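You operate a simulated robot arm through the tools that you are given. There is no shell and no other tool. Be economical: measure what you need, move in short steps, check, and stop when the job is done.

Carry out the task below with a simulated two-armed robot. There is one attempt and no reset: what you move stays moved.

Task
Pick up the box that says "gloves" from the upper deck of the grey cart with one hand, pass it to the other hand and put it on the lower deck of the grey cart. Set down upright: box.

The check looks at the end state, three seconds after you hand in, the way a careful person would. Anything else that was tipped, shoved, dropped, spilled or broken makes it a failure.

Robot
Two 7-joint arms with two-finger parallel grippers on one trunk, on a base that drives. Base frame: it is fixed to the floor where the robot stands at the start and does not move with it; the origin is under the middle of the robot, x ahead of it, y to its left, z up. Units: mm, degrees, N and s.
The left shoulder is at the start at [60, 189, 1153], the right one opposite. With the tool pointing down near the work surface each hand reaches from about 100 to 640 mm from the robot's upright axis, wherever it stands, measured 20 degrees to its own side. Places, roughly: lower deck of the grey cart [600, -100, 300]. Payload 3.43 kg a hand.
The TCP of each hand is the grasp point between the finger pads, 30 mm short of the fingertips. In the tool frame z runs along the fingers and y along their closing line. Largest opening 94 mm; finger width 28, thickness 10; the body of the gripper, 50 by 96 mm, starts 55 mm behind the TCP.
Orientation is told as [roll, pitch, yaw] about the base's x, y, z axes, in that order, counted from this pose: with the fingers straight down and closing along the base's y, the tool's x points along the base's -x, its y along +y and its z along -z.

Tools
- The arms move only by the tool send_rows. It takes "left_rows", "right_rows" or both (then of equal length, played together; a hand with none holds still); each is one flat list of numbers, 7 for each row, row after row: the turn, a rotation vector about the base's x, y, z in units of 60 degrees (1.0 is 60 degrees), then the shift along the base's x, y, z in units of 100 mm (1.0 is 100 mm), then the gripper command, from -1 (fully open) to 1 (shut), values between in proportion. In form: [rx, ry, rz, dx, dy, dz, jaw, rx, ry, rz, dx, dy, dz, jaw, ...]. A call has 1 to 12 rows; each row is the pose to reach, as a shift and turn from the pose commanded when the call began. A call with a number of a shift or a turn outside -1 to 1 is refused whole. Rows are played at 5 a second. More than 50 mm and 8.6 degrees between two rows, or a gripper value outside its range, and nothing of the call is played. Where a pose cannot be reached the arm comes as near as it can. A force on the tool above 40 N (or 10 N above the force at the start of the call, whichever is more), or a blocked arm, ends the call early, and 0.2 s more pass. The fingers move at their own pace (about 153 mm/s each) and stop on an object; they squeeze with about 24 N. The grip force told is the motor's: it shows also when the fingers shut on nothing. Time passes only in rows, and 0.2 s behind the last, so rows that repeat a pose let the fingers close. It gives the time, the measured TCP pose, the force on the tool (base axes), the opening and the grip force at its end, in the units of the frame above (readings bear some noise), with the torque about the TCP (base axes, N m) and any sound that the robot's microphone picked up.
- Cameras (640 x 400 px; columns grow to the right, rows downward): "scene" is now at [12.1, 9.5, 1696.2]; the picture's right is [0.14, -0.99, 0.00], its down [-0.80, -0.11, -0.58] and it looks along [0.58, 0.08, -0.81] (base axes); focal length 274 px, centre (320, 200). "left" rides on the left gripper at [76, -14, -103] in its tool frame; the picture's right is [0.18, 0.98, 0.00], its down [-0.75, 0.14, -0.64] and it looks along [-0.63, 0.12, 0.77] (tool axes); focal length 243 px, centre (320, 200). "right" rides on the right gripper at [76, 14, -103] in its tool frame; the picture's right is [-0.18, 0.98, 0.00], its down [-0.75, -0.14, -0.64] and it looks along [-0.63, -0.12, 0.77] (tool axes); focal length 243 px, centre (320, 200). There is no depth. A picture from a camera that has moved, and an enlarged one, comes with that camera's place and axes in the base frame and with its lens.
- snapshot(camera): a new picture of that camera. The clock stands still meanwhile.
- move_column(by): slides the trunk up (or, below 0, down) by that many mm; the arms and the scene camera ride with it, the base frame stays. It gives what a move gives, with no picture.
- base_move(legs): drives the robot by 1 to 6 legs, each [ahead, left, turn to the left] in mm, mm and degrees, along the robot's own axes; the way and the turn of a leg run together, so that a leg with both is an arc; at most 1500 mm and 180 degrees a leg. The arms and the cameras ride along, it lands a little off, and it stops where it bumps. It gives what a move gives.
- turn_head(pan, tilt): turns the head with the scene camera to pan (to the left, within 86 degrees either way) and tilt (down, from -29 to 69), counted from straight ahead of the robot. It gives what a move gives.
- inspect(camera, box): a new picture of the part [left, top, right, bottom] of that camera's present view, enlarged. The clock stands still meanwhile.
- hand_in(): hands the job in; it is judged then, once.

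Work in short steps. Places have to be worked out from the pictures, the camera data and where the tool is seen: move nearer, look again, correct. Check each grasp and each placing, and mend what went wrong. You have 120 turns and 108 pictures in all, those below and enlarged ones among them. Open the grippers and draw the arms clear of the work before you hand the job in, unless the task says otherwise; then end with one line.

The tools are called after "Request:" as a command line: name --argument value ..., lists and objects as JSON in quotes. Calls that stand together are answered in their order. send_rows: Moves the arms, as the interface text tells. Its arguments: {"type":"object","properties":{"left_rows":{"type":"array","items":{"type":"number"}},"right_rows":{"type":"array","items":{"type":"number"}}},"required":[]} The other tools are called the same way: move_column (by) slides the trunk up or down; base_move (legs) drives the base; turn_head (pan, tilt) turns the head that bears the scene camera; snapshot (camera) takes a picture; inspect (camera, box) takes an enlarged picture of a part of a camera's view; hand_in () hands the job in.

At the start:

```text
time_s: 0.0
left_tool_pos: [451.2, 330.8, 1081.5]
left_tcp_rot: [0.0, 0.0, 0.1]
left_wrist_force: [0.6, -0.1, 0.6]
left_torque: [0.0, 0.0, -0.01]
left_gripper_width: 94.1
left_grip_force: 0.0
right_tool_pos: [330.8, -109.4, 1096.2]
right_tcp_rot: [0.0, 0.0, 0.0]
right_wrist_force: [1.0, 0.5, 0.1]
right_torque: [0.0, -0.02, -0.01]
right_gripper_width: 94.0
right_grip_force: 0.1
trunk travel left (down, up): [-825.0, 165.0]
robot x, y, heading: [1.2, -0.1, -0.2]
head pan, tilt: [8.1, 54.2]
```

scene: 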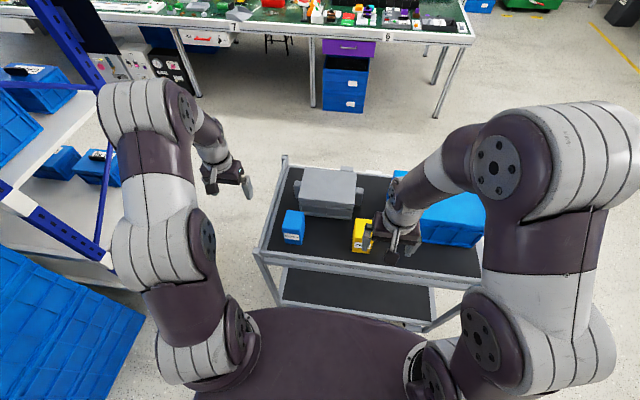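
right: 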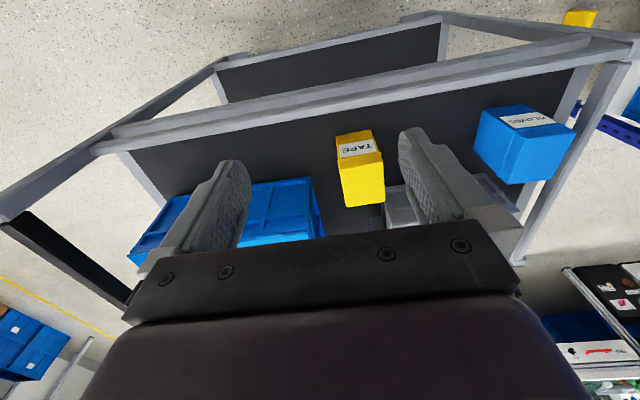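
left: 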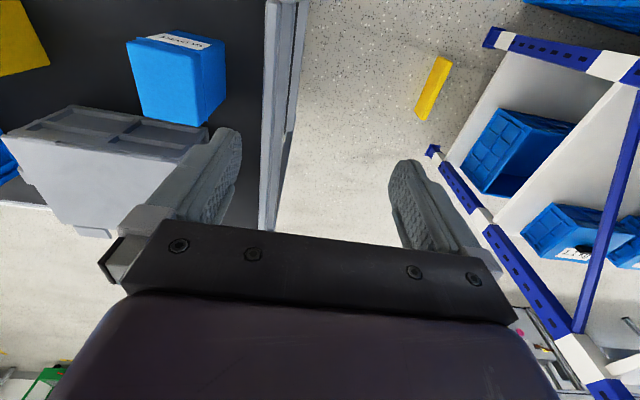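

The blue box at the cart's left seems labelled; I enlarge to read the labels and measure positions.

Request:
inspect --camera "scene" --box '[240, 140, 500, 340]'

Request:
inspect --camera "right" --box '[320, 80, 600, 255]'

Request:
inspect --camera "left" --box '[80, 0, 320, 150]'

```text
2.00 times, centred on (370, 240) of scene
camera zoom: at [12.1, 9.5, 1696.2], right [0.14, -0.99, 0.0], down [-0.8, -0.11, -0.58], along [0.58, 0.08, -0.81], focal length 548 px, centre (220, 120)
```

zoom: 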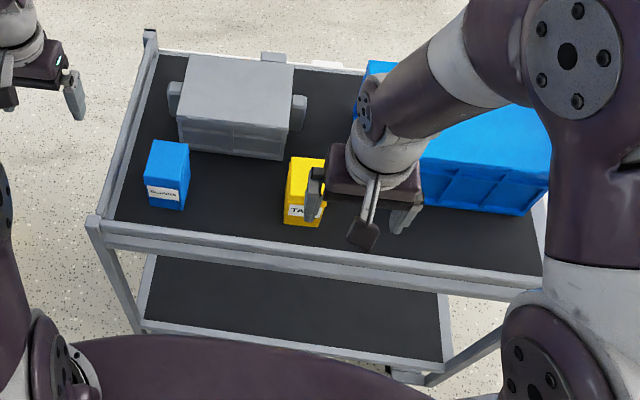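

```text
2.29 times, centred on (460, 168) of right
camera zoom: at [255.0, -94.2, 1199.7], right [0.18, 0.98, 0.0], down [0.75, -0.14, 0.64], along [0.63, -0.12, -0.77], focal length 555 px, centre (0, 274)
```

zoom: 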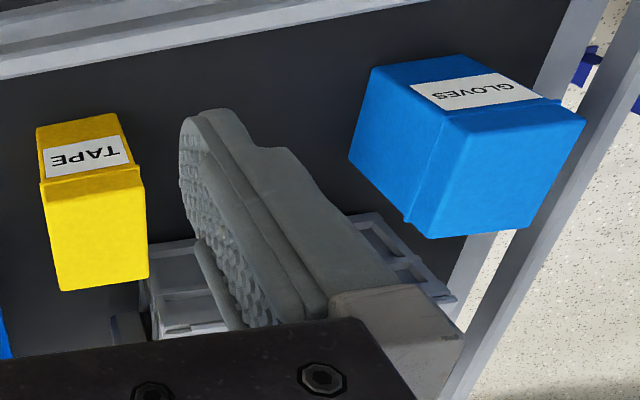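

```text
2.67 times, centred on (200, 75) of left
camera zoom: at [374.8, 315.8, 1184.0], right [-0.18, 0.98, 0.0], down [0.75, 0.14, 0.64], along [0.63, 0.12, -0.77], focal length 647 px, centre (640, 533)
```

zoom: 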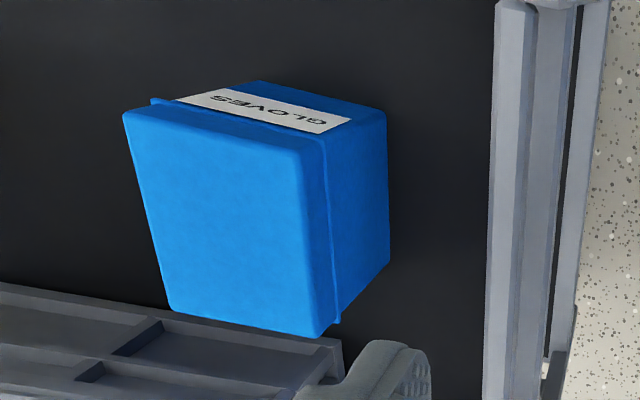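

GLOVES is the blue box at the left end. I zoom more for exact corners.

Request:
inspect --camera "scene" --box '[270, 195, 334, 255]'

Request:
turn_head --pan -8 --tilt 60

Request:
snapshot --camera "scene"

```text
6.67 times, centred on (302, 225) of scene
camera zoom: at [12.1, 9.5, 1696.2], right [0.14, -0.99, 0.0], down [-0.8, -0.11, -0.58], along [0.58, 0.08, -0.81], focal length 1827 px, centre (440, 33)
```

zoom: 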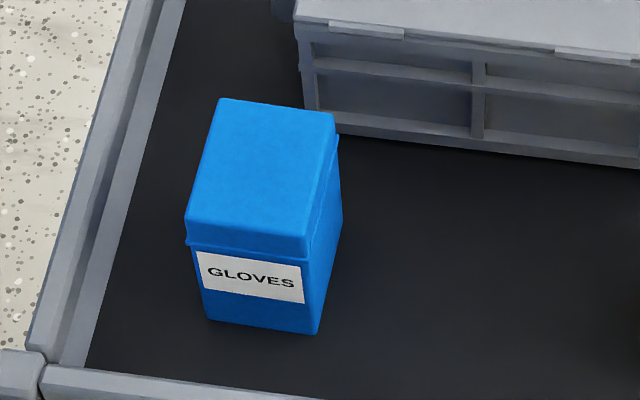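

```text
time_s: 0.8
left_tool_pos: [452.0, 329.4, 1080.2]
left_tcp_rot: [0.0, -0.1, 0.0]
left_wrist_force: [-0.6, 0.1, -0.3]
left_torque: [-0.01, -0.01, -0.02]
left_gripper_width: 94.1
left_grip_force: 0.1
right_tool_pos: [330.8, -109.3, 1095.6]
right_tcp_rot: [-0.1, 0.0, 0.0]
right_wrist_force: [-0.5, 0.5, -0.3]
right_torque: [0.02, -0.03, -0.02]
right_gripper_width: 94.2
right_grip_force: 0.0
trunk travel left (down, up): [-825.0, 165.0]
robot x, y, heading: [2.2, -0.4, -0.0]
head pan, tilt: [-8.0, 60.0]
```

```text
100 pictures are left
camera scene: at [5.9, -9.9, 1689.2], right [-0.14, -0.99, 0.0], down [-0.86, 0.12, -0.5], along [0.5, -0.07, -0.87], focal length 274 px, centre (320, 200)
```

scene: 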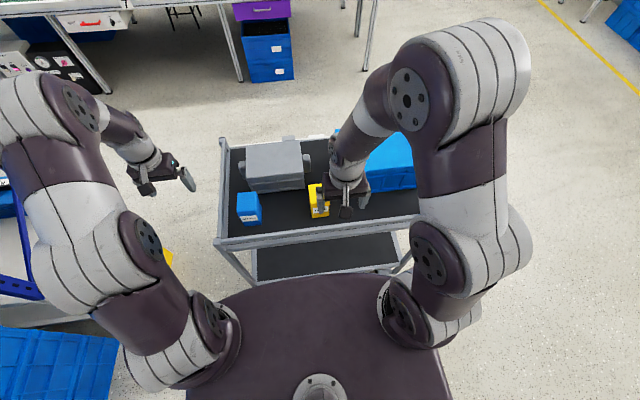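

Triangulating gives the box at about x 448–523, y 135–198, top z≈900, bottom z≈800, square to the axes. I move the left hand (fingers down, closing along y) to above it.

Request:
send_rows --left_rows '[0, 0, 0, 0.1, -0.4, 0, -1, 0, 0, 0, 0.3, -0.8, 0, -1, 0, 0, 0, 0.4, -1, -0.3, -1, 0, 0, 0, 0.4, -1, -0.3, -1]'

Request:
send_rows --left_rows '[0, 0, 0, 0.1, -0.3, -0.2, -1, 0, 0, 0, 0.1, -0.63, -0.4, -1, 0, 0, 0, 0.1, -0.63, -0.5, -1]'

Request:
snapshot --camera "left"

Request:
inspect --camera "scene" --box '[180, 130, 340, 260]'

```text
time_s: 1.8
left_tool_pos: [490.0, 229.3, 1051.6]
left_tcp_rot: [0.1, 0.0, 0.0]
left_wrist_force: [0.3, 0.2, 0.0]
left_torque: [-0.02, 0.0, 0.01]
left_gripper_width: 94.0
left_grip_force: 0.0
right_tool_pos: [331.4, -109.7, 1096.3]
right_tcp_rot: [0.0, -0.1, -0.1]
right_wrist_force: [-0.2, -0.4, -0.1]
right_torque: [0.02, 0.04, 0.0]
right_gripper_width: 93.8
right_grip_force: 0.1
trunk travel left (down, up): [-825.0, 165.0]
robot x, y, heading: [-1.0, -1.6, -0.1]
head pan, tilt: [-8.0, 60.0]
```

```text
time_s: 2.6
left_tool_pos: [501.5, 167.3, 1000.9]
left_tcp_rot: [0.0, 0.0, 0.0]
left_wrist_force: [0.3, 0.3, 0.3]
left_torque: [-0.02, 0.01, 0.0]
left_gripper_width: 94.2
left_grip_force: 0.1
right_tool_pos: [330.5, -109.2, 1094.9]
right_tcp_rot: [0.0, 0.0, 0.0]
right_wrist_force: [0.6, 0.5, -0.1]
right_torque: [0.0, 0.02, 0.0]
right_gripper_width: 94.3
right_grip_force: 0.0
trunk travel left (down, up): [-825.0, 165.0]
robot x, y, heading: [3.7, 0.5, -0.1]
head pan, tilt: [-8.0, 60.0]
```

```text
99 pictures are left
camera left: at [424.8, 153.2, 1104.3], right [-0.18, 0.98, 0.0], down [0.75, 0.14, 0.64], along [0.63, 0.12, -0.77], focal length 243 px, centre (320, 200)
```

left: 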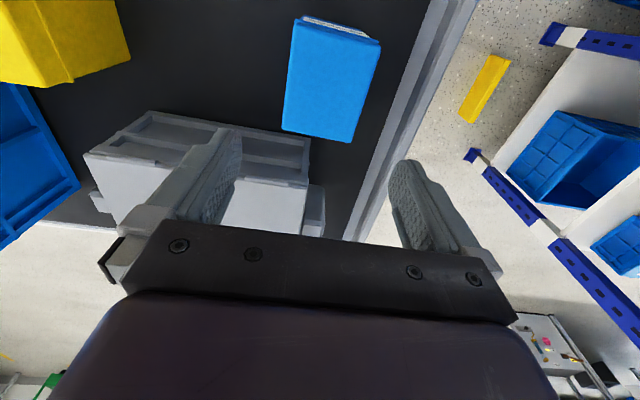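

```text
3.08 times, centred on (260, 195) of scene
camera zoom: at [5.8, -8.9, 1689.2], right [-0.14, -0.99, 0.0], down [-0.86, 0.12, -0.5], along [0.5, -0.07, -0.87], focal length 843 px, centre (505, 215)
```

zoom: 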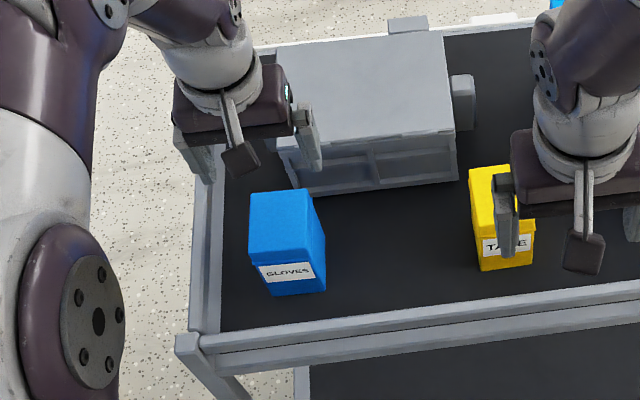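

The wrist view confirms: box x 443–520, y 137–200. Left TCP at x≈502, y 167 is well aligned; lower to z≈886.

Request:
send_rows --left_rows '[0, 0, 0, 0, 0.01, -0.4, -1, 0, 0, 0, 0, 0.01, -0.7, -1, 0, 0, 0, 0, 0.01, -0.85, -1]'

Request:
snapshot --camera "left"

Request:
inspect --camera "scene" --box '[180, 130, 340, 260]'

```text
time_s: 3.4
left_tool_pos: [501.0, 169.1, 915.9]
left_tcp_rot: [0.0, 0.1, -0.1]
left_wrist_force: [0.0, -0.9, 0.3]
left_torque: [-0.02, 0.0, 0.04]
left_gripper_width: 94.2
left_grip_force: 0.1
right_tool_pos: [330.9, -109.0, 1096.2]
right_tcp_rot: [0.0, 0.0, 0.0]
right_wrist_force: [-0.5, -0.4, 0.1]
right_torque: [-0.01, 0.04, 0.0]
right_gripper_width: 94.0
right_grip_force: 0.1
trunk travel left (down, up): [-825.0, 165.0]
robot x, y, heading: [0.5, -1.2, 0.0]
head pan, tilt: [-8.0, 60.0]
```

```text
97 pictures are left
camera left: at [424.8, 153.6, 1019.4], right [-0.18, 0.98, 0.0], down [0.75, 0.14, 0.64], along [0.63, 0.12, -0.77], focal length 243 px, centre (320, 200)
```

left: 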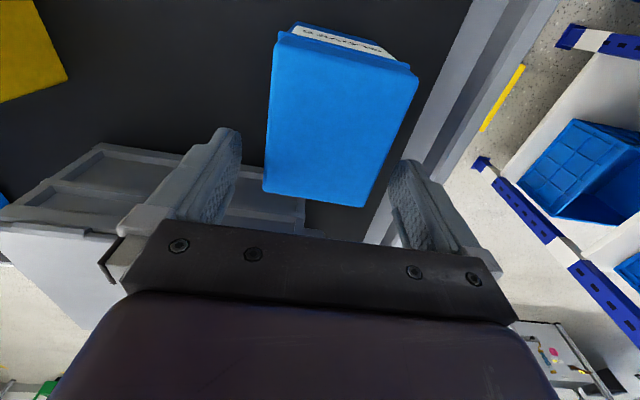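

```text
3.08 times, centred on (260, 195) of scene
camera zoom: at [5.8, -10.3, 1689.2], right [-0.14, -0.99, 0.0], down [-0.86, 0.12, -0.5], along [0.5, -0.07, -0.87], focal length 843 px, centre (505, 215)
```

zoom: 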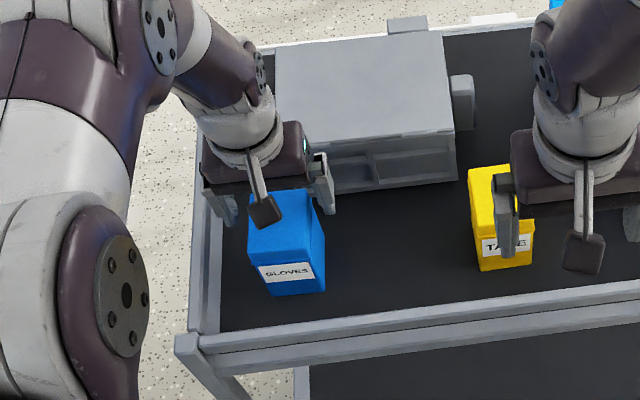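

The fingertips straddle the box top (z≈902). Lower 30 mm more and close.

Request:
send_rows --left_rows '[0, 0, 0, 0, 0, -0.15, -1, 0, 0, 0, 0, 0, -0.3, -1, 0, 0, 0, 0, 0, -0.3, -1, 0, 0, 0, 0, 0, -0.3, 1, 0, 0, 0, 0, 0, -0.3, 1, 0, 0, 0, 0, 0, -0.3, 1, 0, 0, 0, 0, 0, -0.3, 1]'

Request:
snapshot --camera "left"

```text
time_s: 5.0
left_tool_pos: [501.9, 168.7, 885.1]
left_tcp_rot: [0.0, 0.0, 0.0]
left_wrist_force: [-0.5, 0.5, 0.0]
left_torque: [-0.01, -0.03, 0.0]
left_gripper_width: 66.6
left_grip_force: 24.3
right_tool_pos: [332.3, -108.8, 1094.9]
right_tcp_rot: [0.1, 0.0, 0.0]
right_wrist_force: [0.3, -0.6, 0.1]
right_torque: [-0.02, 0.03, -0.02]
right_gripper_width: 94.0
right_grip_force: 0.0
trunk travel left (down, up): [-825.0, 165.0]
robot x, y, heading: [-0.1, 0.6, 0.1]
head pan, tilt: [-8.0, 60.0]
```

```text
95 pictures are left
camera left: at [425.0, 153.5, 988.9], right [-0.18, 0.98, 0.0], down [0.75, 0.14, 0.64], along [0.63, 0.12, -0.77], focal length 243 px, centre (320, 200)
```

left: 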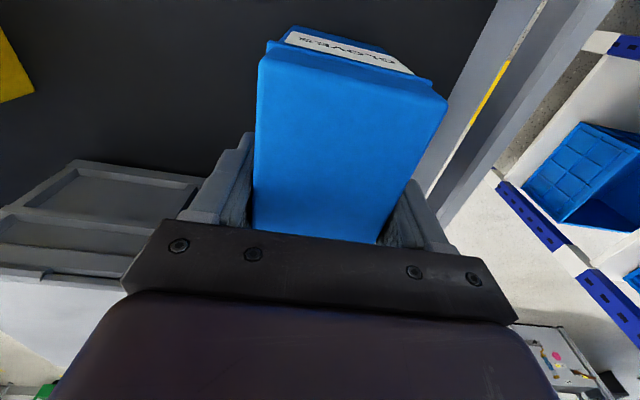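

The box is gripped at 66.6 mm width, 24 N. Lift 95 mm.

Request:
send_rows --left_rows '[0, 0, 0, 0, 0, 0.15, 1, 0, 0, 0, 0, 0, 0.4, 1, 0, 0, 0, 0, 0, 0.7, 1, 0, 0, 0, 0, 0, 0.95, 1, 0, 0, 0, 0, 0, 0.95, 1]'

Request:
snapshot --camera "left"

Request:
snapshot --camera "scene"

```text
time_s: 6.2
left_tool_pos: [501.4, 169.0, 979.7]
left_tcp_rot: [0.1, 0.2, 0.0]
left_wrist_force: [0.3, 0.8, -1.4]
left_torque: [0.01, -0.03, 0.03]
left_gripper_width: 61.7
left_grip_force: 24.0
right_tool_pos: [332.4, -108.9, 1095.5]
right_tcp_rot: [0.0, 0.1, -0.1]
right_wrist_force: [-1.2, 0.4, 0.1]
right_torque: [0.02, 0.04, 0.03]
right_gripper_width: 93.9
right_grip_force: 0.2
trunk travel left (down, up): [-825.0, 165.0]
robot x, y, heading: [3.2, -0.4, -0.1]
head pan, tilt: [-8.0, 60.0]
```

```text
94 pictures are left
camera left: at [425.0, 154.4, 1084.0], right [-0.18, 0.98, 0.0], down [0.75, 0.14, 0.64], along [0.63, 0.12, -0.77], focal length 243 px, centre (320, 200)
```

left: 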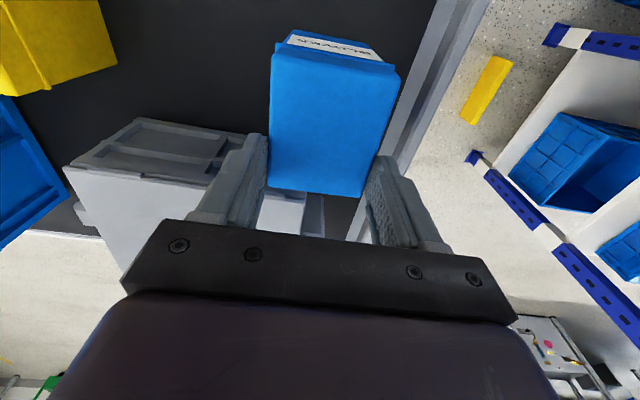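

```text
93 pictures are left
camera scene: at [6.6, -9.9, 1689.2], right [-0.14, -0.99, 0.0], down [-0.86, 0.12, -0.5], along [0.49, -0.07, -0.87], focal length 274 px, centre (320, 200)
```

scene: 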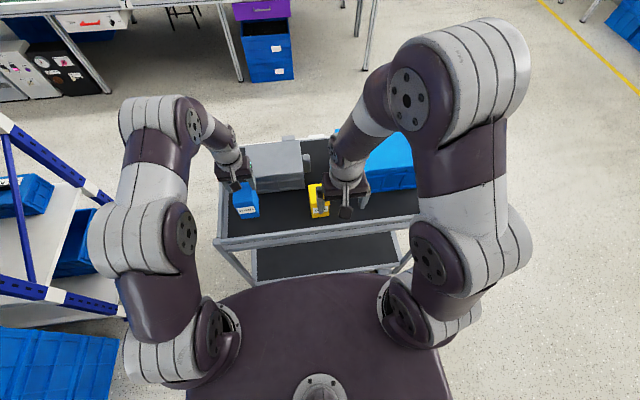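

The box slipped about 36 mm: its top is now near z 961, so only the lid above the rim is gripped. I set it back down (about 59 mm), and will regrip deeper.

Request:
send_rows --left_rows '[0, 0, 0, 0, 0, -0.2, 1, 0, 0, 0, 0, 0, -0.4, 1, 0, 0, 0, 0, 0, -0.5, 1, 0, 0, 0, 0, 0, -0.56, 1, 0, 0, 0, 0, 0, -0.58, 1, 0, 0, 0, 0, 0, -0.58, 1]'

Request:
inspect --camera "scene" --box '[210, 165, 290, 230]'

Request:
snapshot --camera "left"

```text
time_s: 7.6
left_tool_pos: [501.7, 167.8, 925.7]
left_tcp_rot: [0.0, -0.4, 0.0]
left_wrist_force: [4.5, 0.4, 27.4]
left_torque: [-0.05, -0.1, 0.05]
left_gripper_width: 62.0
left_grip_force: 24.0
right_tool_pos: [328.9, -110.6, 1095.8]
right_tcp_rot: [0.0, -0.1, -0.1]
right_wrist_force: [-0.7, 0.2, -0.1]
right_torque: [0.0, 0.01, 0.01]
right_gripper_width: 94.2
right_grip_force: 0.1
trunk travel left (down, up): [-825.0, 165.0]
robot x, y, heading: [-1.1, 0.6, 0.0]
head pan, tilt: [-8.0, 60.0]
```

```text
6.15 times, centred on (250, 198) of scene
camera zoom: at [3.0, -11.3, 1689.3], right [-0.14, -0.99, 0.0], down [-0.86, 0.12, -0.5], along [0.5, -0.07, -0.87], focal length 1686 px, centre (751, 215)
```

zoom: 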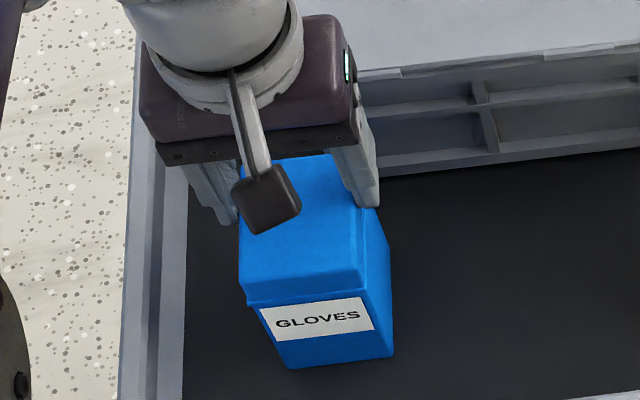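

```text
91 pictures are left
camera left: at [424.3, 153.3, 1027.8], right [-0.18, 0.98, 0.0], down [0.75, 0.14, 0.65], along [0.64, 0.12, -0.76], focal length 243 px, centre (320, 200)
```

left: 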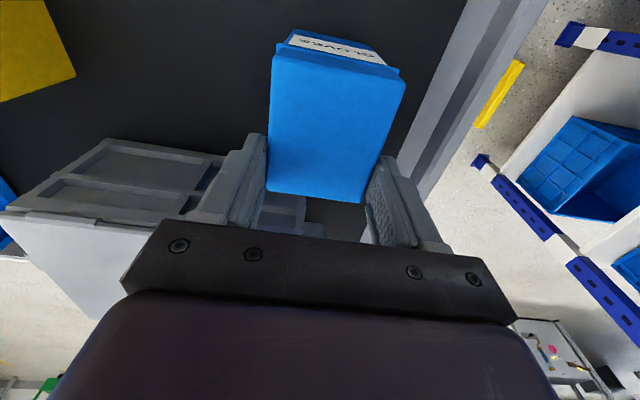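

The box stands on the deck again (27 N contact). Open, then go deeper (TCP z≈858) and slightly further back (x≈507), leaving the front half for the other hand.

Request:
send_rows --left_rows '[0, 0, 0, 0, 0, 0, -1, 0, 0, 0, 0, 0, 0, -1, 0, 0, 0, 0.03, 0.0, -0.1, -1, 0, 0, 0, 0.06, 0.01, -0.3, -1, 0, 0, 0, 0.06, 0.01, -0.5, -1, 0, 0, 0, 0.06, 0.01, -0.64, -1, 0, 0, 0, 0.06, 0.01, -0.64, -1]'

Request:
snapshot --camera "left"

Request:
inspect --camera "scene" --box '[210, 165, 290, 230]'

```text
time_s: 9.2
left_tool_pos: [508.0, 169.1, 858.4]
left_tcp_rot: [0.0, 0.1, 0.0]
left_wrist_force: [-0.4, 0.5, 0.1]
left_torque: [0.0, -0.01, -0.01]
left_gripper_width: 94.1
left_grip_force: 0.1
right_tool_pos: [331.3, -111.0, 1095.5]
right_tcp_rot: [0.0, 0.0, 0.0]
right_wrist_force: [-1.3, 0.1, 0.6]
right_torque: [-0.03, -0.01, 0.0]
right_gripper_width: 94.1
right_grip_force: 0.1
trunk travel left (down, up): [-825.0, 165.0]
robot x, y, heading: [0.6, 0.9, 0.2]
head pan, tilt: [-8.0, 60.0]
```

```text
90 pictures are left
camera left: at [430.5, 155.3, 962.0], right [-0.18, 0.98, 0.0], down [0.75, 0.14, 0.64], along [0.63, 0.12, -0.77], focal length 243 px, centre (320, 200)
```

left: 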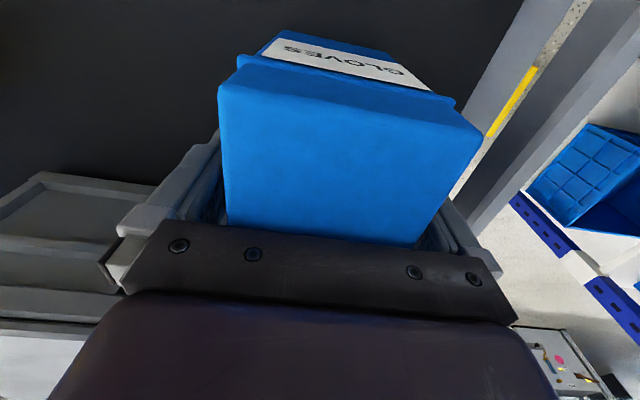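

```text
6.15 times, centred on (250, 198) of scene
camera zoom: at [5.5, -10.2, 1689.2], right [-0.14, -0.99, 0.0], down [-0.86, 0.12, -0.5], along [0.5, -0.07, -0.87], focal length 1686 px, centre (751, 215)
```

zoom: 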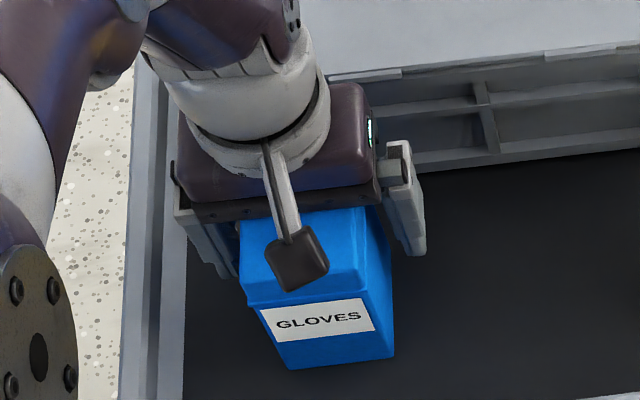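

Aligned. Close, and lift only 30 mm to test for slip.

Request:
send_rows --left_rows '[0, 0, 0, 0, 0, 0, 1, 0, 0, 0, 0, 0, 0, 1, 0, 0, 0, 0, 0, 0, 1, 0, 0, 0, 0, 0, 0, 1, 0, 0, 0, 0, 0, 0.1, 1, 0, 0, 0, 0, 0, 0.2, 1, 0, 0, 0, 0, 0, 0.3, 1, 0, 0, 0, 0, 0, 0.3, 1]'

Request:
snapshot --camera "left"

Request:
inspect --camera "scene" --box '[210, 165, 290, 230]'

```text
time_s: 11.0
left_tool_pos: [508.2, 169.3, 888.2]
left_tcp_rot: [-0.1, 0.0, 0.0]
left_wrist_force: [-1.4, -0.3, -0.8]
left_torque: [-0.04, -0.02, -0.01]
left_gripper_width: 65.9
left_grip_force: 24.0
right_tool_pos: [331.7, -109.5, 1095.6]
right_tcp_rot: [0.0, 0.0, 0.0]
right_wrist_force: [0.7, -0.1, 0.3]
right_torque: [-0.02, 0.0, 0.0]
right_gripper_width: 94.2
right_grip_force: 0.0
trunk travel left (down, up): [-825.0, 165.0]
robot x, y, heading: [1.9, 0.3, -0.2]
head pan, tilt: [-8.0, 60.0]
```

```text
88 pictures are left
camera left: at [431.0, 154.8, 992.0], right [-0.18, 0.98, 0.0], down [0.75, 0.14, 0.64], along [0.63, 0.12, -0.77], focal length 243 px, centre (320, 200)
```

left: 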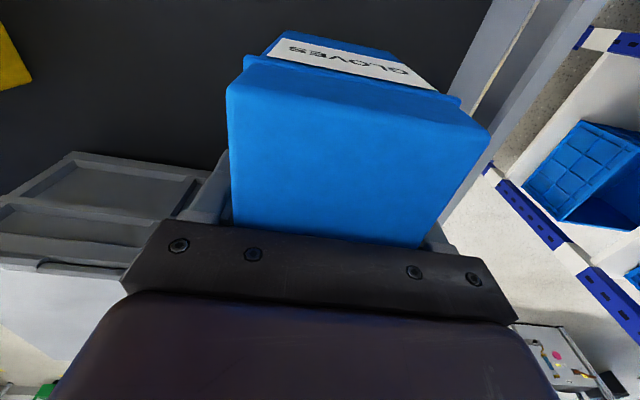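

```text
6.15 times, centred on (250, 198) of scene
camera zoom: at [6.2, -10.0, 1689.2], right [-0.14, -0.99, 0.0], down [-0.86, 0.12, -0.5], along [0.49, -0.07, -0.87], focal length 1686 px, centre (751, 215)
```

zoom: 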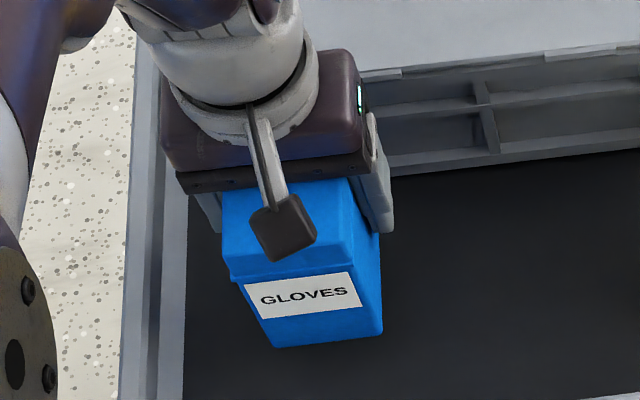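

No slip now. I lift another 100 mm and then drive back 300 mm from the cart to have free room for the hand-over.

Request:
send_rows --left_rows '[0, 0, 0, 0, 0, 0.3, 1, 0, 0, 0, 0, 0, 0.6, 1, 0, 0, 0, 0, 0, 1, 1, 0, 0, 0, 0, 0, 1, 1]'

Request:
base_move --legs '[[-300, 0, 0]]'

Request:
snapshot --camera "scene"

Request:
snapshot --camera "left"

```text
time_s: 12.0
left_tool_pos: [507.8, 169.8, 988.5]
left_tcp_rot: [0.2, 0.1, 0.1]
left_wrist_force: [-0.4, -0.8, -1.5]
left_torque: [0.0, 0.0, 0.02]
left_gripper_width: 66.3
left_grip_force: 24.2
right_tool_pos: [332.1, -110.4, 1096.8]
right_tcp_rot: [0.0, 0.0, 0.0]
right_wrist_force: [0.4, -0.1, 0.4]
right_torque: [0.03, 0.02, -0.01]
right_gripper_width: 93.8
right_grip_force: 0.1
trunk travel left (down, up): [-825.0, 165.0]
robot x, y, heading: [0.0, -0.5, -0.1]
head pan, tilt: [-8.0, 60.0]
```

```text
time_s: 14.0
left_tool_pos: [210.4, 169.3, 987.2]
left_tcp_rot: [-0.1, 0.0, 0.1]
left_wrist_force: [0.5, -0.3, -1.7]
left_torque: [0.02, -0.03, -0.06]
left_gripper_width: 66.1
left_grip_force: 23.9
right_tool_pos: [33.5, -109.2, 1096.3]
right_tcp_rot: [0.0, 0.2, 0.1]
right_wrist_force: [-0.7, 0.6, -0.3]
right_torque: [0.01, 0.02, 0.01]
right_gripper_width: 93.8
right_grip_force: 0.0
trunk travel left (down, up): [-825.0, 165.0]
robot x, y, heading: [-295.1, -2.2, -0.1]
head pan, tilt: [-8.0, 60.0]
```

```text
86 pictures are left
camera scene: at [-291.3, -10.1, 1689.1], right [-0.14, -0.99, 0.0], down [-0.86, 0.12, -0.5], along [0.49, -0.07, -0.87], focal length 274 px, centre (320, 200)
```

scene: 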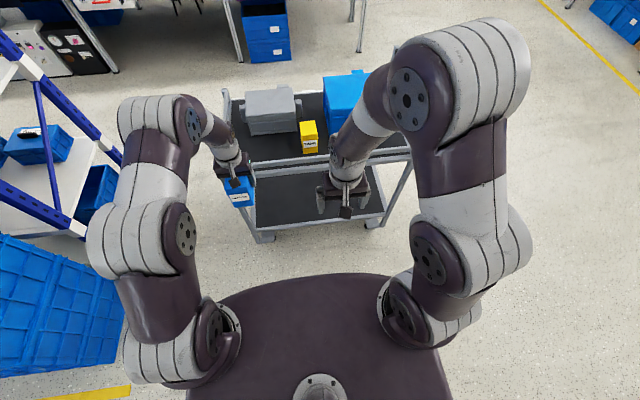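

```text
85 pictures are left
camera left: at [132.9, 154.8, 1091.8], right [-0.18, 0.98, 0.0], down [0.75, 0.14, 0.64], along [0.63, 0.12, -0.77], focal length 243 px, centre (320, 200)
```

left: 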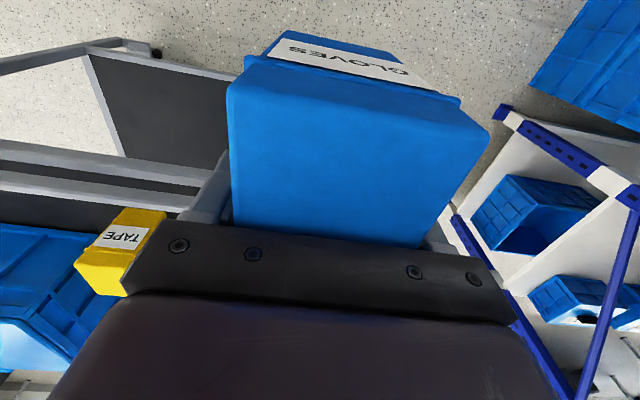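

Grip holds. Now I tilt the right hand so its fingers point forward, 35° below horizontal, and move it to a waiting place.

Request:
send_rows --right_rows '[0, -0.131, 0, -0.08, 0, -0.12, -1, 0, -0.262, 0, -0.16, 0, -0.24, -1, 0, -0.393, 0, -0.24, 0, -0.36, -1, 0, -0.524, 0, -0.32, 0, -0.48, -1, 0, -0.655, 0, -0.4, 0, -0.6, -1, 0, -0.786, 0, -0.5, 0, -0.72, -1, 0, -0.917, 0, -0.63, 0, -0.86, -1, 0, -0.917, 0, -0.63, 0, -0.86, -1]'

Request:
snapshot --camera "scene"

```text
time_s: 15.8
left_tool_pos: [207.4, 168.3, 989.6]
left_tcp_rot: [0.0, 0.0, 0.1]
left_wrist_force: [-0.1, -0.2, -1.0]
left_torque: [0.01, -0.04, 0.0]
left_gripper_width: 66.2
left_grip_force: 24.1
right_tool_pos: [48.8, -4.5, 1077.5]
right_tcp_rot: [16.6, -58.3, -19.5]
right_wrist_force: [-0.5, 0.0, 0.1]
right_torque: [0.0, 0.01, -0.02]
right_gripper_width: 94.1
right_grip_force: 0.1
right hand out of reach, approached as far as the arm can: row 3, 4, 5, 6, 7, 8
trunk travel left (down, up): [-825.0, 165.0]
robot x, y, heading: [-296.7, -0.1, -0.0]
head pan, tilt: [-8.0, 60.0]
stopped in row 8 (right hand): the arm was blocked; the commanded pose is now the measured one
```

```text
84 pictures are left
camera scene: at [-293.2, -10.6, 1689.2], right [-0.14, -0.99, 0.0], down [-0.86, 0.12, -0.5], along [0.5, -0.07, -0.87], focal length 274 px, centre (320, 200)
```

scene: 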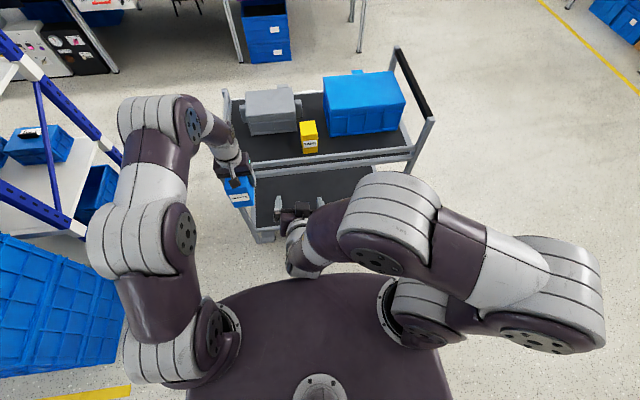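

The right arm folded too tightly against its trunk. I bring it further out and correct the orientation to a pure −55° pitch.

Request:
send_rows --right_rows '[0, 0, 0, 0.25, -0.15, 0, -1, -0.02, 0.02, 0.02, 0.5, -0.3, -0.05, -1, -0.06, 0.04, 0.04, 0.75, -0.45, -0.1, -1, -0.1, 0.06, 0.06, 1, -0.6, -0.15, -1, -0.143, 0.082, 0.094, 1, -0.7, -0.2, -1, -0.143, 0.082, 0.094, 1, -0.7, -0.2, -1]'

Request:
snapshot --camera "scene"

```text
time_s: 17.2
left_tool_pos: [209.6, 169.2, 988.4]
left_tcp_rot: [0.0, 0.0, 0.1]
left_wrist_force: [0.2, 0.4, -1.3]
left_torque: [0.0, -0.03, -0.01]
left_gripper_width: 66.2
left_grip_force: 23.7
right_tool_pos: [147.6, -75.1, 1054.6]
right_tcp_rot: [-0.9, -54.7, 0.7]
right_wrist_force: [-0.8, 0.1, 0.3]
right_torque: [-0.03, 0.01, -0.07]
right_gripper_width: 94.0
right_grip_force: 0.0
right hand out of reach, approached as far as the arm can: row 1
trunk travel left (down, up): [-825.0, 165.0]
robot x, y, heading: [-299.4, -1.8, 0.1]
head pan, tilt: [-8.0, 60.0]
```

```text
83 pictures are left
camera scene: at [-292.3, -9.8, 1689.2], right [-0.14, -0.99, 0.0], down [-0.86, 0.12, -0.5], along [0.49, -0.07, -0.87], focal length 274 px, centre (320, 200)
```

scene: 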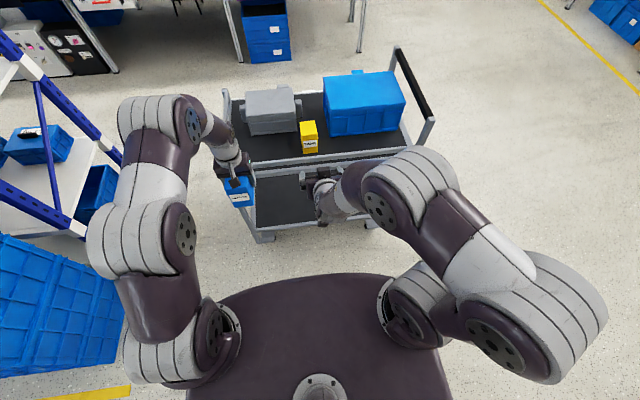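

Good posture now. I bring the left hand with the box to (300, 0, 1000) and the right to a pre-grasp behind and beside it.

Request:
send_rows --left_rows '[0, 0, 0, 0.3, -0.15, 0.05, 1, 0, 0, 0, 0.6, -0.3, 0.1, 1, 0, 0, 0, 0.9, -0.5, 0.12, 1, 0, 0, 0, 0.9, -0.7, 0.12, 1, 0, 0, 0, 0.9, -0.7, 0.12, 1]' --right_rows '[0.01, 0, -0.01, -0.05, -0.05, -0.2, -1, 0.015, 0, -0.01, -0.1, -0.1, -0.4, -1, 0.015, 0, -0.01, -0.15, -0.15, -0.55, -1, 0.015, 0, -0.01, -0.17, -0.2, -0.66, -1, 0.015, 0, -0.01, -0.17, -0.2, -0.66, -1]'

Request:
send_rows --left_rows '[0, 0, 0, 0, -0.3, 0, 1, 0, 0, 0, 0, -0.6, 0, 1, 0, 0, 0, 0, -0.99, 0, 1, 0, 0, 0, 0, -0.99, 0, 1]'

Request:
snapshot --camera "scene"

Request:
snapshot --camera "left"

Request:
snapshot --camera "right"

```text
time_s: 18.4
left_tool_pos: [298.7, 101.0, 1000.2]
left_tcp_rot: [0.1, 0.1, 0.1]
left_wrist_force: [-0.7, 1.1, -1.4]
left_torque: [-0.01, -0.04, 0.0]
left_gripper_width: 65.8
left_grip_force: 23.4
right_tool_pos: [138.9, -87.8, 999.9]
right_tcp_rot: [0.0, -54.5, -0.6]
right_wrist_force: [0.3, -0.1, 0.1]
right_torque: [0.02, 0.02, 0.0]
right_gripper_width: 93.9
right_grip_force: 0.1
right hand out of reach, approached as far as the arm can: row 3, 4, 5
trunk travel left (down, up): [-825.0, 165.0]
robot x, y, heading: [-295.1, -0.5, 0.0]
head pan, tilt: [-8.0, 60.0]
```

```text
time_s: 19.4
left_tool_pos: [286.3, 14.4, 1000.6]
left_tcp_rot: [0.1, 0.1, 0.1]
left_wrist_force: [1.0, 0.0, -1.7]
left_torque: [-0.03, -0.03, 0.01]
left_gripper_width: 66.2
left_grip_force: 23.1
left hand out of reach, approached as far as the arm can: row 2, 3, 4
right_tool_pos: [138.6, -87.0, 998.0]
right_tcp_rot: [-0.2, -54.4, -0.6]
right_wrist_force: [-0.4, -0.1, 0.3]
right_torque: [0.03, -0.02, -0.02]
right_gripper_width: 94.4
right_grip_force: 0.1
trunk travel left (down, up): [-825.0, 165.0]
robot x, y, heading: [-298.6, 0.1, 0.2]
head pan, tilt: [-8.0, 60.0]
```

```text
82 pictures are left
camera scene: at [-291.7, -9.5, 1689.2], right [-0.14, -0.99, 0.0], down [-0.86, 0.12, -0.5], along [0.49, -0.07, -0.87], focal length 274 px, centre (320, 200)
```

scene: 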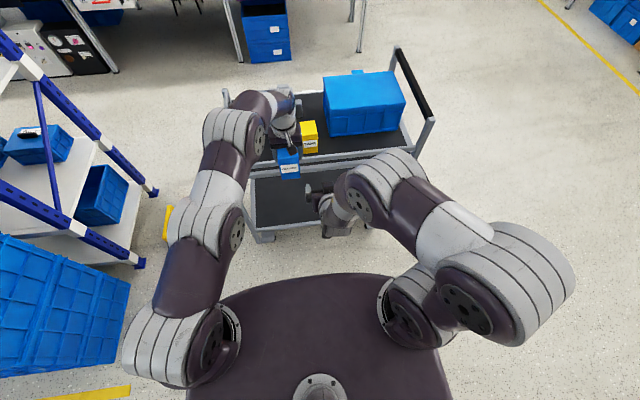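

```text
81 pictures are left
camera left: at [209.2, -0.4, 1103.9], right [-0.19, 0.98, 0.0], down [0.75, 0.14, 0.64], along [0.63, 0.12, -0.77], focal length 243 px, centre (320, 200)
```

left: 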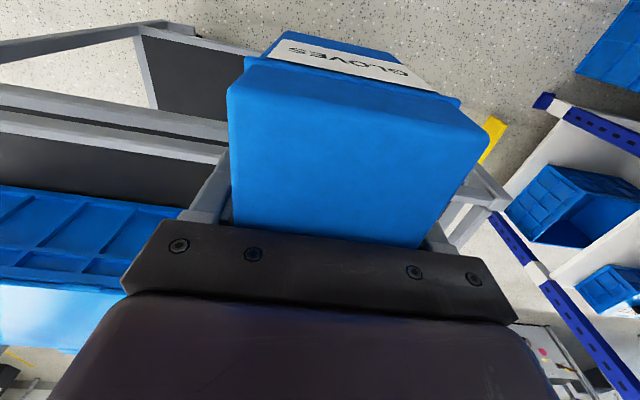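

```text
80 pictures are left
camera right: at [10.4, -70.0, 996.6], right [0.12, 0.98, 0.15], down [-0.09, -0.14, 0.99], along [0.99, -0.13, 0.07], focal length 243 px, centre (320, 200)
```

right: 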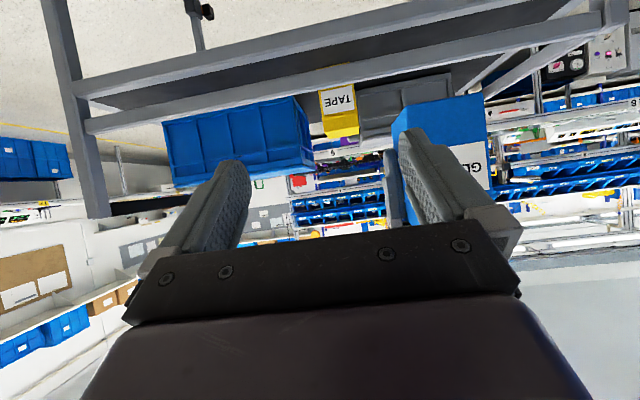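

Left arm reaches its limit; I pull it back slightly to (280, 20) and up 50 mm, where the right arm also had more freedom; then shift right to the pre-grasp.

Request:
send_rows --left_rows '[0, 0, 0, -0.1, 0.1, 0.15, 1, 0, 0, 0, -0.2, 0.2, 0.3, 1, 0, 0, 0, -0.2, 0.2, 0.5, 1, 0, 0, 0, -0.2, 0.2, 0.5, 1]' --right_rows '[0, 0, 0, 0, 0, 0.2, -1, 0, 0, 0, 0.1, 0, 0.4, -1, 0, 0, 0, 0.15, 0.2, 0.5, -1, 0, 0, 0, 0.15, 0.4, 0.5, -1]'

Request:
send_rows --right_rows '[0, 0, 0, 0, 0.3, 0, -1, 0, 0, 0, 0, 0.55, 0, -1, 0, 0, 0, 0, 0.72, 0, -1, 0, 0, 0, 0, 0.72, 0, -1]'

Request:
snapshot --camera "right"

Request:
snapshot --camera "scene"

```text
time_s: 20.4
left_tool_pos: [266.1, 34.5, 1050.8]
left_tcp_rot: [0.0, 0.0, 0.1]
left_wrist_force: [0.3, -0.3, -1.6]
left_torque: [-0.02, -0.07, -0.03]
left_gripper_width: 66.3
left_grip_force: 24.1
right_tool_pos: [152.7, -47.9, 1048.7]
right_tcp_rot: [0.7, -54.7, -1.2]
right_wrist_force: [0.2, 0.1, 0.1]
right_torque: [0.01, 0.01, -0.04]
right_gripper_width: 94.0
right_grip_force: 0.1
trunk travel left (down, up): [-825.0, 165.0]
robot x, y, heading: [-300.0, -1.1, -0.0]
head pan, tilt: [-8.0, 60.0]
```

```text
time_s: 21.4
left_tool_pos: [266.3, 33.2, 1050.6]
left_tcp_rot: [0.1, -0.1, 0.1]
left_wrist_force: [1.3, 0.0, -0.9]
left_torque: [0.01, -0.09, 0.0]
left_gripper_width: 65.9
left_grip_force: 24.4
right_tool_pos: [152.2, 24.0, 1049.1]
right_tcp_rot: [0.8, -54.7, -1.2]
right_wrist_force: [-0.2, -0.3, 0.7]
right_torque: [-0.03, -0.01, 0.0]
right_gripper_width: 93.8
right_grip_force: 0.0
trunk travel left (down, up): [-825.0, 165.0]
robot x, y, heading: [-296.2, -1.1, 0.3]
head pan, tilt: [-8.0, 60.0]
```

```text
79 pictures are left
camera right: at [25.2, 41.6, 1046.4], right [0.12, 0.98, 0.16], down [-0.09, -0.15, 0.98], along [0.99, -0.13, 0.07], focal length 243 px, centre (320, 200)
```

right: 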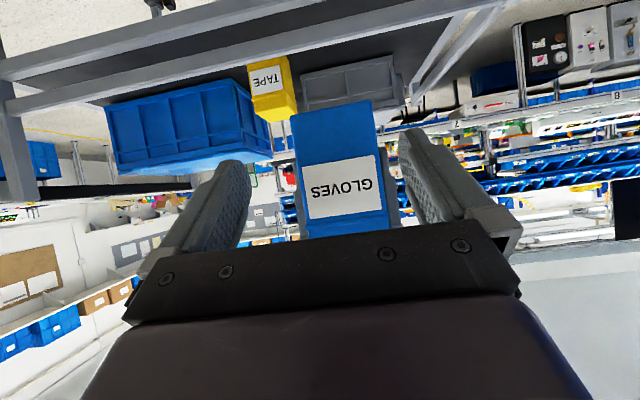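

```text
78 pictures are left
camera scene: at [-292.3, -10.2, 1689.2], right [-0.14, -0.99, 0.0], down [-0.86, 0.12, -0.5], along [0.49, -0.07, -0.87], focal length 274 px, centre (320, 200)
```

scene: 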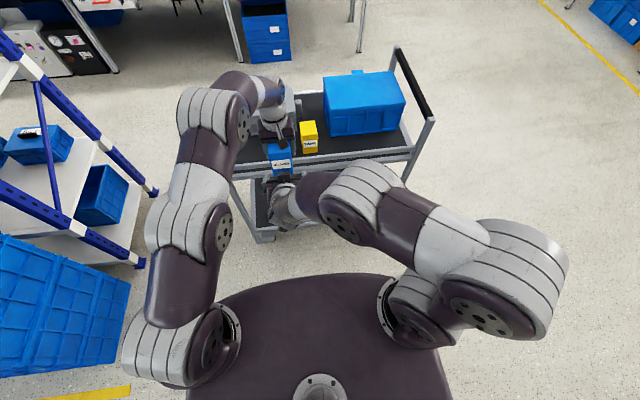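

Box front bottom edge measured at z≈995, y centre ≈35. I align the right hand (y 35, z 1040) and move forward to x≈208.

Request:
send_rows --right_rows '[-0.013, 0, 0.02, 0, 0.11, -0.09, -1, -0.013, 0, 0.02, 0.2, 0.11, -0.09, -1, -0.013, 0, 0.02, 0.3, 0.11, -0.09, -1, -0.013, 0, 0.02, 0.3, 0.11, -0.09, -1]'

Request:
snapshot --camera "right"

Request:
inspect --camera "scene" --box '[240, 120, 320, 180]'

```text
time_s: 22.4
left_tool_pos: [265.7, 33.8, 1050.6]
left_tcp_rot: [0.0, 0.0, 0.1]
left_wrist_force: [0.1, -0.6, -1.8]
left_torque: [-0.01, -0.05, 0.01]
left_gripper_width: 66.1
left_grip_force: 24.0
right_tool_pos: [182.7, 35.0, 1039.3]
right_tcp_rot: [-0.5, -54.7, 1.1]
right_wrist_force: [-0.2, 0.4, 0.1]
right_torque: [0.01, 0.02, 0.01]
right_gripper_width: 94.0
right_grip_force: 0.2
trunk travel left (down, up): [-825.0, 165.0]
robot x, y, heading: [-295.1, -0.2, 0.1]
head pan, tilt: [-8.0, 60.0]
```

```text
77 pictures are left
camera right: at [55.0, 49.8, 1037.2], right [0.1, 0.98, 0.14], down [-0.09, -0.14, 0.99], along [0.99, -0.11, 0.07], focal length 243 px, centre (320, 200)
```

right: 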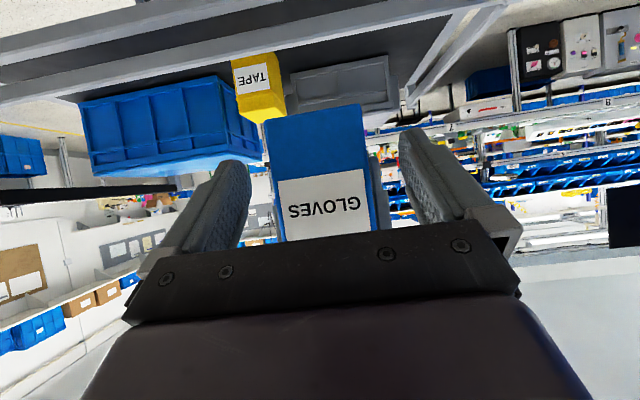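

```text
6.67 times, centred on (280, 150) of scene
camera zoom: at [-292.6, -10.0, 1689.2], right [-0.14, -0.99, 0.0], down [-0.86, 0.12, -0.5], along [0.5, -0.07, -0.87], focal length 1827 px, centre (587, 533)
```

zoom: 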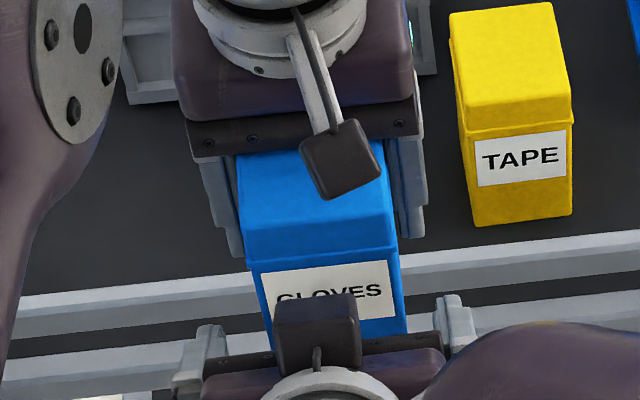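

Alignment looks good. There is a small block on top of the right gripper nearing the box, so I advance just 14 mm and look again.

Request:
send_rows --right_rows '[0, 0, -0.02, 0.07, 0, 0, -1, 0, 0, -0.02, 0.14, 0, 0, -1, 0, 0, -0.02, 0.14, 0, 0, -1]'

Request:
snapshot --camera "left"

Request:
inspect --camera "scene" --box '[240, 130, 320, 190]'

Request:
snapshot --camera "right"

```text
time_s: 23.2
left_tool_pos: [266.2, 32.8, 1050.7]
left_tcp_rot: [0.0, 0.0, 0.1]
left_wrist_force: [0.5, -0.7, -1.9]
left_torque: [0.01, -0.07, -0.01]
left_gripper_width: 66.0
left_grip_force: 24.0
right_tool_pos: [197.4, 35.0, 1039.8]
right_tcp_rot: [-0.6, -54.8, 0.0]
right_wrist_force: [0.7, 0.2, 0.2]
right_torque: [0.01, -0.03, 0.02]
right_gripper_width: 94.1
right_grip_force: 0.0
trunk travel left (down, up): [-825.0, 165.0]
robot x, y, heading: [-300.1, -3.3, 0.1]
head pan, tilt: [-8.0, 60.0]
```

```text
75 pictures are left
camera left: at [189.5, 19.7, 1154.1], right [-0.18, 0.98, 0.0], down [0.75, 0.14, 0.64], along [0.63, 0.12, -0.77], focal length 243 px, centre (320, 200)
```

left: 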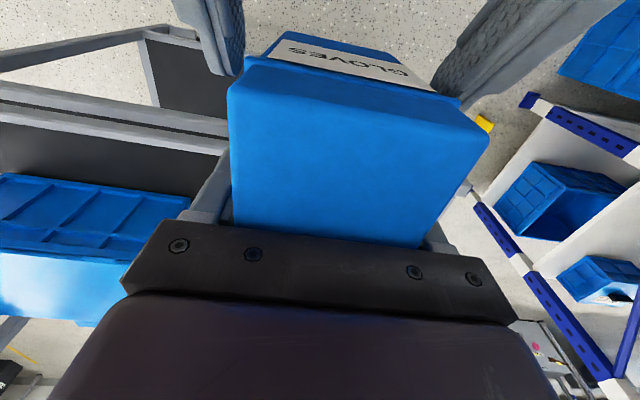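

```text
6.67 times, centred on (280, 160) of scene
camera zoom: at [-292.4, -10.3, 1689.2], right [-0.14, -0.99, 0.0], down [-0.86, 0.12, -0.5], along [0.5, -0.07, -0.87], focal length 1827 px, centre (587, 467)
```

zoom: 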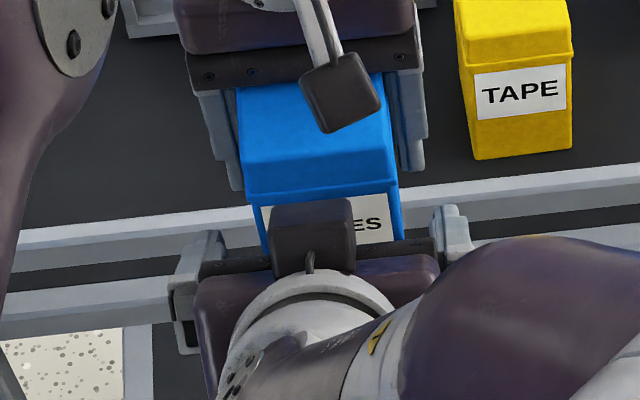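

```text
73 pictures are left
camera right: at [69.6, 52.5, 1037.5], right [0.12, 0.98, 0.14], down [-0.09, -0.13, 0.99], along [0.99, -0.13, 0.07], focal length 243 px, centre (320, 200)
```

right: 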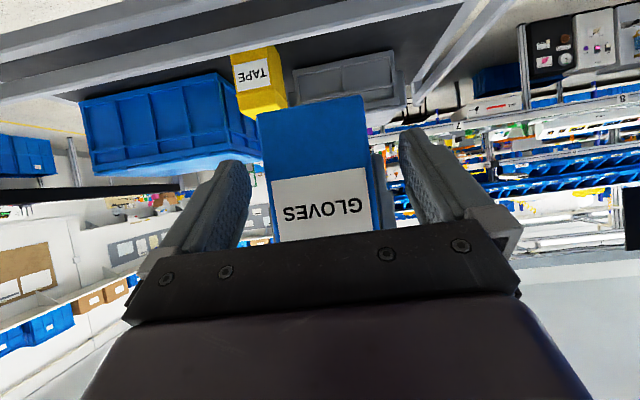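

Clear so far; advance 11 mm more and close the right gripper on the lower front of the box.

Request:
send_rows --right_rows '[0.01, 0, 0, 0.06, -0.01, 0, -1, 0.01, 0, 0, 0.11, -0.01, 0, -1, 0.01, 0, 0, 0.11, -0.01, 0, -1, 0.01, 0, 0, 0.11, -0.01, 0, 1, 0.01, 0, 0, 0.11, -0.01, 0, 1, 0.01, 0, 0, 0.11, -0.01, 0, 1, 0.01, 0, 0, 0.11, -0.01, 0, 1]'

Request:
snapshot --camera "left"

Request:
snapshot --camera "right"

```text
time_s: 24.8
left_tool_pos: [265.5, 34.2, 1050.6]
left_tcp_rot: [0.0, 0.0, 0.1]
left_wrist_force: [-1.2, 2.9, -1.0]
left_torque: [0.01, 0.01, -0.18]
left_gripper_width: 66.1
left_grip_force: 23.9
right_tool_pos: [209.2, 34.1, 1039.9]
right_tcp_rot: [0.4, -54.7, -0.9]
right_wrist_force: [0.6, -4.1, -0.5]
right_torque: [-0.02, 0.0, -0.03]
right_gripper_width: 65.8
right_grip_force: 23.7
trunk travel left (down, up): [-825.0, 165.0]
robot x, y, heading: [-297.4, -0.3, 0.2]
head pan, tilt: [-8.0, 60.0]
```

```text
72 pictures are left
camera left: at [189.6, 19.9, 1154.1], right [-0.18, 0.98, 0.0], down [0.75, 0.14, 0.64], along [0.63, 0.12, -0.77], focal length 243 px, centre (320, 200)
```

left: 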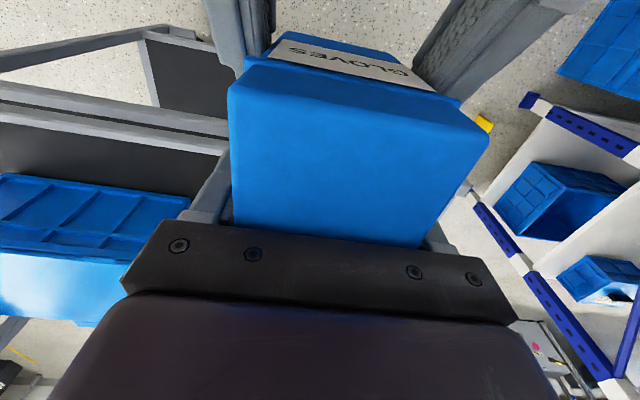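

```text
71 pictures are left
camera right: at [80.3, 51.1, 1037.5], right [0.12, 0.98, 0.15], down [-0.09, -0.14, 0.99], along [0.99, -0.13, 0.07], focal length 243 px, centre (320, 200)
```

right: 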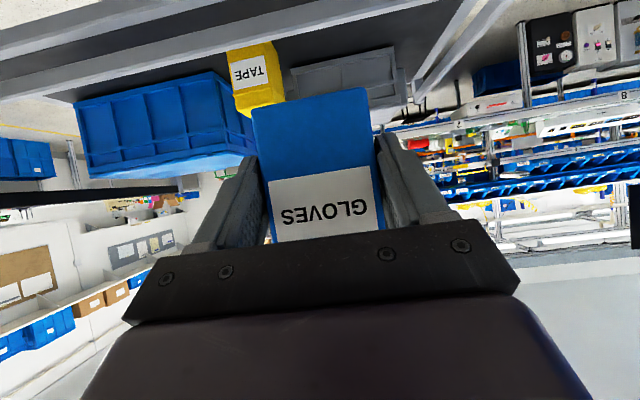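

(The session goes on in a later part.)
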